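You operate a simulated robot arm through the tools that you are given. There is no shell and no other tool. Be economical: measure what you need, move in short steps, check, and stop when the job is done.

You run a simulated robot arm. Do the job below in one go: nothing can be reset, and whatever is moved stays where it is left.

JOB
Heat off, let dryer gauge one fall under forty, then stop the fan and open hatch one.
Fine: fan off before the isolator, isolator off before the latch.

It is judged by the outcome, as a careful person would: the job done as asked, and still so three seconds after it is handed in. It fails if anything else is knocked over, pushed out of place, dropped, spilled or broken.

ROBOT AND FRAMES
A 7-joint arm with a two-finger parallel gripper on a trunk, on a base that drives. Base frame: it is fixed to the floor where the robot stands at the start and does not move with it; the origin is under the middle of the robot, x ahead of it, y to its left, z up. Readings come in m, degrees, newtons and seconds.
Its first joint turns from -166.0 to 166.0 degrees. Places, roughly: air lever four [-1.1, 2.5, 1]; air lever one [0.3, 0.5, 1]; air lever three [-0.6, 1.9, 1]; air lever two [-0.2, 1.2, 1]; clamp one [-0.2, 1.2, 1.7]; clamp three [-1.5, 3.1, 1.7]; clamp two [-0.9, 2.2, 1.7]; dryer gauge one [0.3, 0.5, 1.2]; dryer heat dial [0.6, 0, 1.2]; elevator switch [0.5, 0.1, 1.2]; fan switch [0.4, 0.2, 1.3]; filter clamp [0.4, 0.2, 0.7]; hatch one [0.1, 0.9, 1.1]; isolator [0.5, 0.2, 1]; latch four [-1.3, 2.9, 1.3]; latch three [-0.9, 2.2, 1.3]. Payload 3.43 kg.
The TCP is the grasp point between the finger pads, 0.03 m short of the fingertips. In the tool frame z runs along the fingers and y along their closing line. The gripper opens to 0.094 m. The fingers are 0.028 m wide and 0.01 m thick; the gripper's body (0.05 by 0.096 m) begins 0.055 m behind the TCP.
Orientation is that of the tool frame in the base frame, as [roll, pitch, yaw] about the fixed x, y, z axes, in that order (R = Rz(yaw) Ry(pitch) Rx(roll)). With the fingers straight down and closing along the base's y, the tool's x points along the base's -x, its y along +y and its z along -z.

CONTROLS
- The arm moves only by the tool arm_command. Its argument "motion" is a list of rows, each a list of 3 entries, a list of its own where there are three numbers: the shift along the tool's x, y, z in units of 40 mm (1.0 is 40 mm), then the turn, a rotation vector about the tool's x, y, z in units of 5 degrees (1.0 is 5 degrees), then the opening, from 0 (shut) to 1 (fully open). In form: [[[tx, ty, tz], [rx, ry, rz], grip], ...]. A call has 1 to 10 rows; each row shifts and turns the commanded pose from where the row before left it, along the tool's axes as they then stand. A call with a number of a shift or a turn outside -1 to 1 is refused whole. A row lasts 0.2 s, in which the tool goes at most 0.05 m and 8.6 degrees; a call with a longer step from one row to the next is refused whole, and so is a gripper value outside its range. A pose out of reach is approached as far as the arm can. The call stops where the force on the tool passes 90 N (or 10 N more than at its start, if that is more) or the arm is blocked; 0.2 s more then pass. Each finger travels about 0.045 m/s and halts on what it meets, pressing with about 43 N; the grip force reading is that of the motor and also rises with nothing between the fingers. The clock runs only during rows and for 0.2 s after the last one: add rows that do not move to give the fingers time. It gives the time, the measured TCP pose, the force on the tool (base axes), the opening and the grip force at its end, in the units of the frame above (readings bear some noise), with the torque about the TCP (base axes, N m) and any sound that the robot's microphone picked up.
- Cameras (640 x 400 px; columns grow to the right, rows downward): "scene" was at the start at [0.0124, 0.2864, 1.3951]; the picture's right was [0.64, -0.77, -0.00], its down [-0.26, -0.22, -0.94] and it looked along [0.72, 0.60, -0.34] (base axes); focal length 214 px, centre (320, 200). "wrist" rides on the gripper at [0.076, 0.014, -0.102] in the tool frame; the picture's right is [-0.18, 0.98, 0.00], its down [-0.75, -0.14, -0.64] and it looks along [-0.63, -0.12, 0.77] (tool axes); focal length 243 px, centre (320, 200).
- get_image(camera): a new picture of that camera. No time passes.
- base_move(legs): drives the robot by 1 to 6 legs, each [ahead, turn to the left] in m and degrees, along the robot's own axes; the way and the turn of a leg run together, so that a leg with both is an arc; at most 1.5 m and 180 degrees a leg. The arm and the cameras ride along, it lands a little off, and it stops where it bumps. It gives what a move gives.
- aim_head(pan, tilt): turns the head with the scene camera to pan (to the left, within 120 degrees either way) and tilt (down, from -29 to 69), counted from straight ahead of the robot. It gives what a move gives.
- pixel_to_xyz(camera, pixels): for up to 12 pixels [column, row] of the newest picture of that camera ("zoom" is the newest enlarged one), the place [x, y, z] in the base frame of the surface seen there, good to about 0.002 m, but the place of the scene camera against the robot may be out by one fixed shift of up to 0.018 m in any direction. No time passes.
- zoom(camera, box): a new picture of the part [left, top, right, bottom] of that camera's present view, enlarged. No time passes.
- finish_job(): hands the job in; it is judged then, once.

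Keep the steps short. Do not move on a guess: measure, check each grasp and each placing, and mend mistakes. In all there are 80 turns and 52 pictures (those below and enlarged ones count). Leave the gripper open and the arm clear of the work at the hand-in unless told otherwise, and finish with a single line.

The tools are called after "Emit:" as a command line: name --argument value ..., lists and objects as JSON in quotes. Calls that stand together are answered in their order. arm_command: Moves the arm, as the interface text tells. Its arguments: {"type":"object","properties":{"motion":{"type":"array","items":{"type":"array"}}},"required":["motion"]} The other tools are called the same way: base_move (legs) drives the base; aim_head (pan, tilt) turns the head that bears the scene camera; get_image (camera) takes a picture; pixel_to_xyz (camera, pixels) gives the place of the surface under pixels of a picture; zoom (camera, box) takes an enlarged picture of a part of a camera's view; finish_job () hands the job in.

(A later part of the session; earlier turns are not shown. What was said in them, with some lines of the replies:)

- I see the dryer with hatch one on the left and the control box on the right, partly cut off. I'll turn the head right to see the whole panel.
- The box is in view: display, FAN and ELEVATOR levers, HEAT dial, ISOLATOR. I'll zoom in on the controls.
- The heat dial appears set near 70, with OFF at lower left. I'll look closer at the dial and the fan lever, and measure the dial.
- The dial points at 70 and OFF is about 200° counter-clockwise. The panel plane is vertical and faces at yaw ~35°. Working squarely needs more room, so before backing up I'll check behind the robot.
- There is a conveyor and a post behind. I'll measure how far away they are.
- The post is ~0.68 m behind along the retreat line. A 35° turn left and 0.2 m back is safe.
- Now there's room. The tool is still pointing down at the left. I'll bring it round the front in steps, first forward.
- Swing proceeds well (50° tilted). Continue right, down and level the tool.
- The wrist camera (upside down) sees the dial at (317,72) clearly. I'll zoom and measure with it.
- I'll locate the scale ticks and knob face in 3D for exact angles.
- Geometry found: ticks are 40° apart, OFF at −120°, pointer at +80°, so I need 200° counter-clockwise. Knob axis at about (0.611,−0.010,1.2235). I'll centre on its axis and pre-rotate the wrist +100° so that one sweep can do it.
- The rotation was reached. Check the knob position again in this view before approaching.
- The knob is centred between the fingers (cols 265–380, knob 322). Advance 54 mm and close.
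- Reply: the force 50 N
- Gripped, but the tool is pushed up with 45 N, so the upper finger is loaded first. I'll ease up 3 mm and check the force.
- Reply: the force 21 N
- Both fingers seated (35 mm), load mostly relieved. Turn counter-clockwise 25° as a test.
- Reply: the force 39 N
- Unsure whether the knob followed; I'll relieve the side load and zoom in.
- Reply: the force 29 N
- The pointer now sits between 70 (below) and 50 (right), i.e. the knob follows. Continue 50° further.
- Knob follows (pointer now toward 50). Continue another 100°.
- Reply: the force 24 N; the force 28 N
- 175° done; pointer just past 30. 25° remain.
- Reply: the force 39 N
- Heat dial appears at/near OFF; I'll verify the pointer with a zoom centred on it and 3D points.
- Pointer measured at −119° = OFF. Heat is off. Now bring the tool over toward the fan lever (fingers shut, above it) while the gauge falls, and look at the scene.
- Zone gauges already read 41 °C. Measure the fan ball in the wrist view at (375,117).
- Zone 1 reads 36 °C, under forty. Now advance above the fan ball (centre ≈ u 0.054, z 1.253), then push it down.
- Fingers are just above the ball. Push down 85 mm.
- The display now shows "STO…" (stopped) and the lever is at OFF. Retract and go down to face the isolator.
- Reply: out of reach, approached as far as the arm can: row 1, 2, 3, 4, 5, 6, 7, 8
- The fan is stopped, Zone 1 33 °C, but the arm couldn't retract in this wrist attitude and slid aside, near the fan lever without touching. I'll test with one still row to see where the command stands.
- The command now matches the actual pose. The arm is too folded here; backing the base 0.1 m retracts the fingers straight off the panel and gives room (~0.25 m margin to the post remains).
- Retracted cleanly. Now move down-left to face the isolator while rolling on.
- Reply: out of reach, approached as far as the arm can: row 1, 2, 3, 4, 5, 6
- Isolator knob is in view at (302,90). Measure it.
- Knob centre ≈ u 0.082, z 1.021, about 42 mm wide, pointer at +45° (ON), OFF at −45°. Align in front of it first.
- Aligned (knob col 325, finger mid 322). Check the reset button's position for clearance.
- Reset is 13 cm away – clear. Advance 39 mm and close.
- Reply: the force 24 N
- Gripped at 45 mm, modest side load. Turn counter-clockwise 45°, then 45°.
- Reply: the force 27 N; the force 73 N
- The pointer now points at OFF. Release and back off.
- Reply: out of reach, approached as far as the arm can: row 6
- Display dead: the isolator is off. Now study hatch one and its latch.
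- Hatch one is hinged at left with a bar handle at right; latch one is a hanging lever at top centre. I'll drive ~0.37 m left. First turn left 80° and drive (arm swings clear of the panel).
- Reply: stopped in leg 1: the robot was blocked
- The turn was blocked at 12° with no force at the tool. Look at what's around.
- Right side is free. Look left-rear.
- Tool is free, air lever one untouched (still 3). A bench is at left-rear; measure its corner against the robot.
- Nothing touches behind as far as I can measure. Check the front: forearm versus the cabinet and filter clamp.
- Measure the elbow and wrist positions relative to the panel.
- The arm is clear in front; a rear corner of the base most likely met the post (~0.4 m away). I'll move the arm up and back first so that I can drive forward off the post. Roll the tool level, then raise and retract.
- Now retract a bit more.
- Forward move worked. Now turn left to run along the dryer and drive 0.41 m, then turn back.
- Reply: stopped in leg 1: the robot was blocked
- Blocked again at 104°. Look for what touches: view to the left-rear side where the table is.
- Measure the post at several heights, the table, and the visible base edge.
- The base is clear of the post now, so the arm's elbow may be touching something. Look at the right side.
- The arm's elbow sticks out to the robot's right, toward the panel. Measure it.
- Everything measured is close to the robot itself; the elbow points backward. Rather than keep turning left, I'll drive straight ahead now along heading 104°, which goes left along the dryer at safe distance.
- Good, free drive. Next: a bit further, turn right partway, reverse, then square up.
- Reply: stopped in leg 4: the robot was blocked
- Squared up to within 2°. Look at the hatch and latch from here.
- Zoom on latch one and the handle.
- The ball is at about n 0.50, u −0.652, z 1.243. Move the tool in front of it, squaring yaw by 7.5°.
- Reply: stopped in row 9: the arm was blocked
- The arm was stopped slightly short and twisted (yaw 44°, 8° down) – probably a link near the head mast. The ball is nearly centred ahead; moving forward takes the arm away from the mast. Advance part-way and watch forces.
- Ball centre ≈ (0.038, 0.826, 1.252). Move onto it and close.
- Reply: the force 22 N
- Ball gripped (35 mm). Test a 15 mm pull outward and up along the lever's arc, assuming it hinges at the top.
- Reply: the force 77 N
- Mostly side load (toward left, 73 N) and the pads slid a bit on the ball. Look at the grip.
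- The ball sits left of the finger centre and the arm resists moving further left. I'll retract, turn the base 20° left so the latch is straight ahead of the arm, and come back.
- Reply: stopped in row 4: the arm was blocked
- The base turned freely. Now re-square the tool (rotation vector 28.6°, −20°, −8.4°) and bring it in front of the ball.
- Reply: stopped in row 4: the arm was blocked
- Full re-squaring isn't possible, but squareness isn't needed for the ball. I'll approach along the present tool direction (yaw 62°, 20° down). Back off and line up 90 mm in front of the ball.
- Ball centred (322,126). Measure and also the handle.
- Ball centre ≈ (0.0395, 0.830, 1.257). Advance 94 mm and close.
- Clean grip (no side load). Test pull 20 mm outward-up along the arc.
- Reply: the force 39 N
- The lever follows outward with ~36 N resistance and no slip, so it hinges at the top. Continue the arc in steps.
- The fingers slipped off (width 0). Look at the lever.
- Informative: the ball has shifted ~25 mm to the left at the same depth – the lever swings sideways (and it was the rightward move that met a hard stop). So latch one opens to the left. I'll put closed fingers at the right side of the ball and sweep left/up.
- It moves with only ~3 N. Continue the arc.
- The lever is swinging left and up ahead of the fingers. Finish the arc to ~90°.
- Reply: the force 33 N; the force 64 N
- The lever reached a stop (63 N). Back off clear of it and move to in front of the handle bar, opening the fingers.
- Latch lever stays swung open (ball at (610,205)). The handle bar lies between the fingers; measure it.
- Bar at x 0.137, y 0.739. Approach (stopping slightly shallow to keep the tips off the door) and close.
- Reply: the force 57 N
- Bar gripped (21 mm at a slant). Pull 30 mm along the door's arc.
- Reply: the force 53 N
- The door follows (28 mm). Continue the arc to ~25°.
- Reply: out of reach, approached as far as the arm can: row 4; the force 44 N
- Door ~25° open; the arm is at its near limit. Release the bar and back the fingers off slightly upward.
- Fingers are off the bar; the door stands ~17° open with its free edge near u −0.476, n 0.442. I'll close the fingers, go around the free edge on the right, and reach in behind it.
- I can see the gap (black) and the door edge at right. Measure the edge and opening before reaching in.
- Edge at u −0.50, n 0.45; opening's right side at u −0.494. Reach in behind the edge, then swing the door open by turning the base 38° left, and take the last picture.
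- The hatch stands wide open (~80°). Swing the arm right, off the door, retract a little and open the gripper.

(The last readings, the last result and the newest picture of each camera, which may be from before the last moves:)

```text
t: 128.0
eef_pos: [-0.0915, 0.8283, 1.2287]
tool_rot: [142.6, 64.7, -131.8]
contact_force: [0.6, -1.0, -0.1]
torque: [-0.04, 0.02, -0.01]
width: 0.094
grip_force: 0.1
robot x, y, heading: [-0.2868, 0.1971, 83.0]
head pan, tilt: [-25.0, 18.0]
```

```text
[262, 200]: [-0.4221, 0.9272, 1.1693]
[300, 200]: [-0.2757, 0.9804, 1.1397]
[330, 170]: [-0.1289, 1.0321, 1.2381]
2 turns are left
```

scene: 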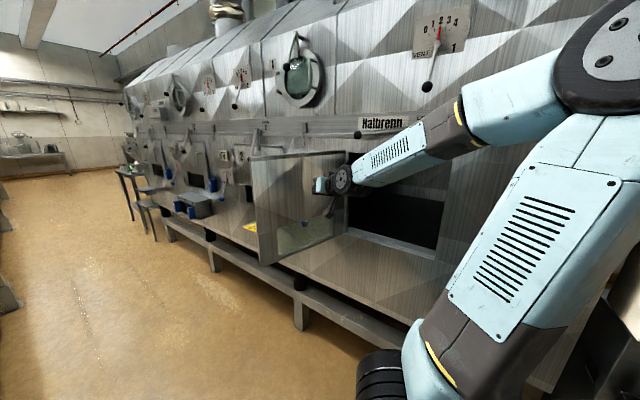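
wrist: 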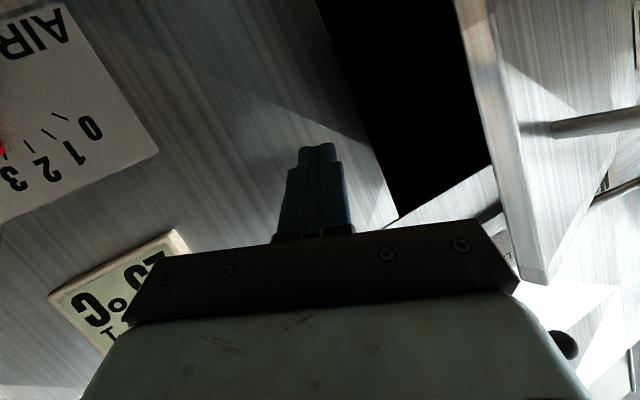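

The measured door plane is over 90° open, the gripper is open and free of contact. Handing in.

Emit:
finish_job

```text
The job is handed in.
```

Job handed in: I turned the heat off, stopped the fan once gauge one read 36 °C, then turned the isolator off, released latch one and opened hatch one past 90°; the base was blocked three times while turning, cause not found, and I saw nothing knocked or moved.
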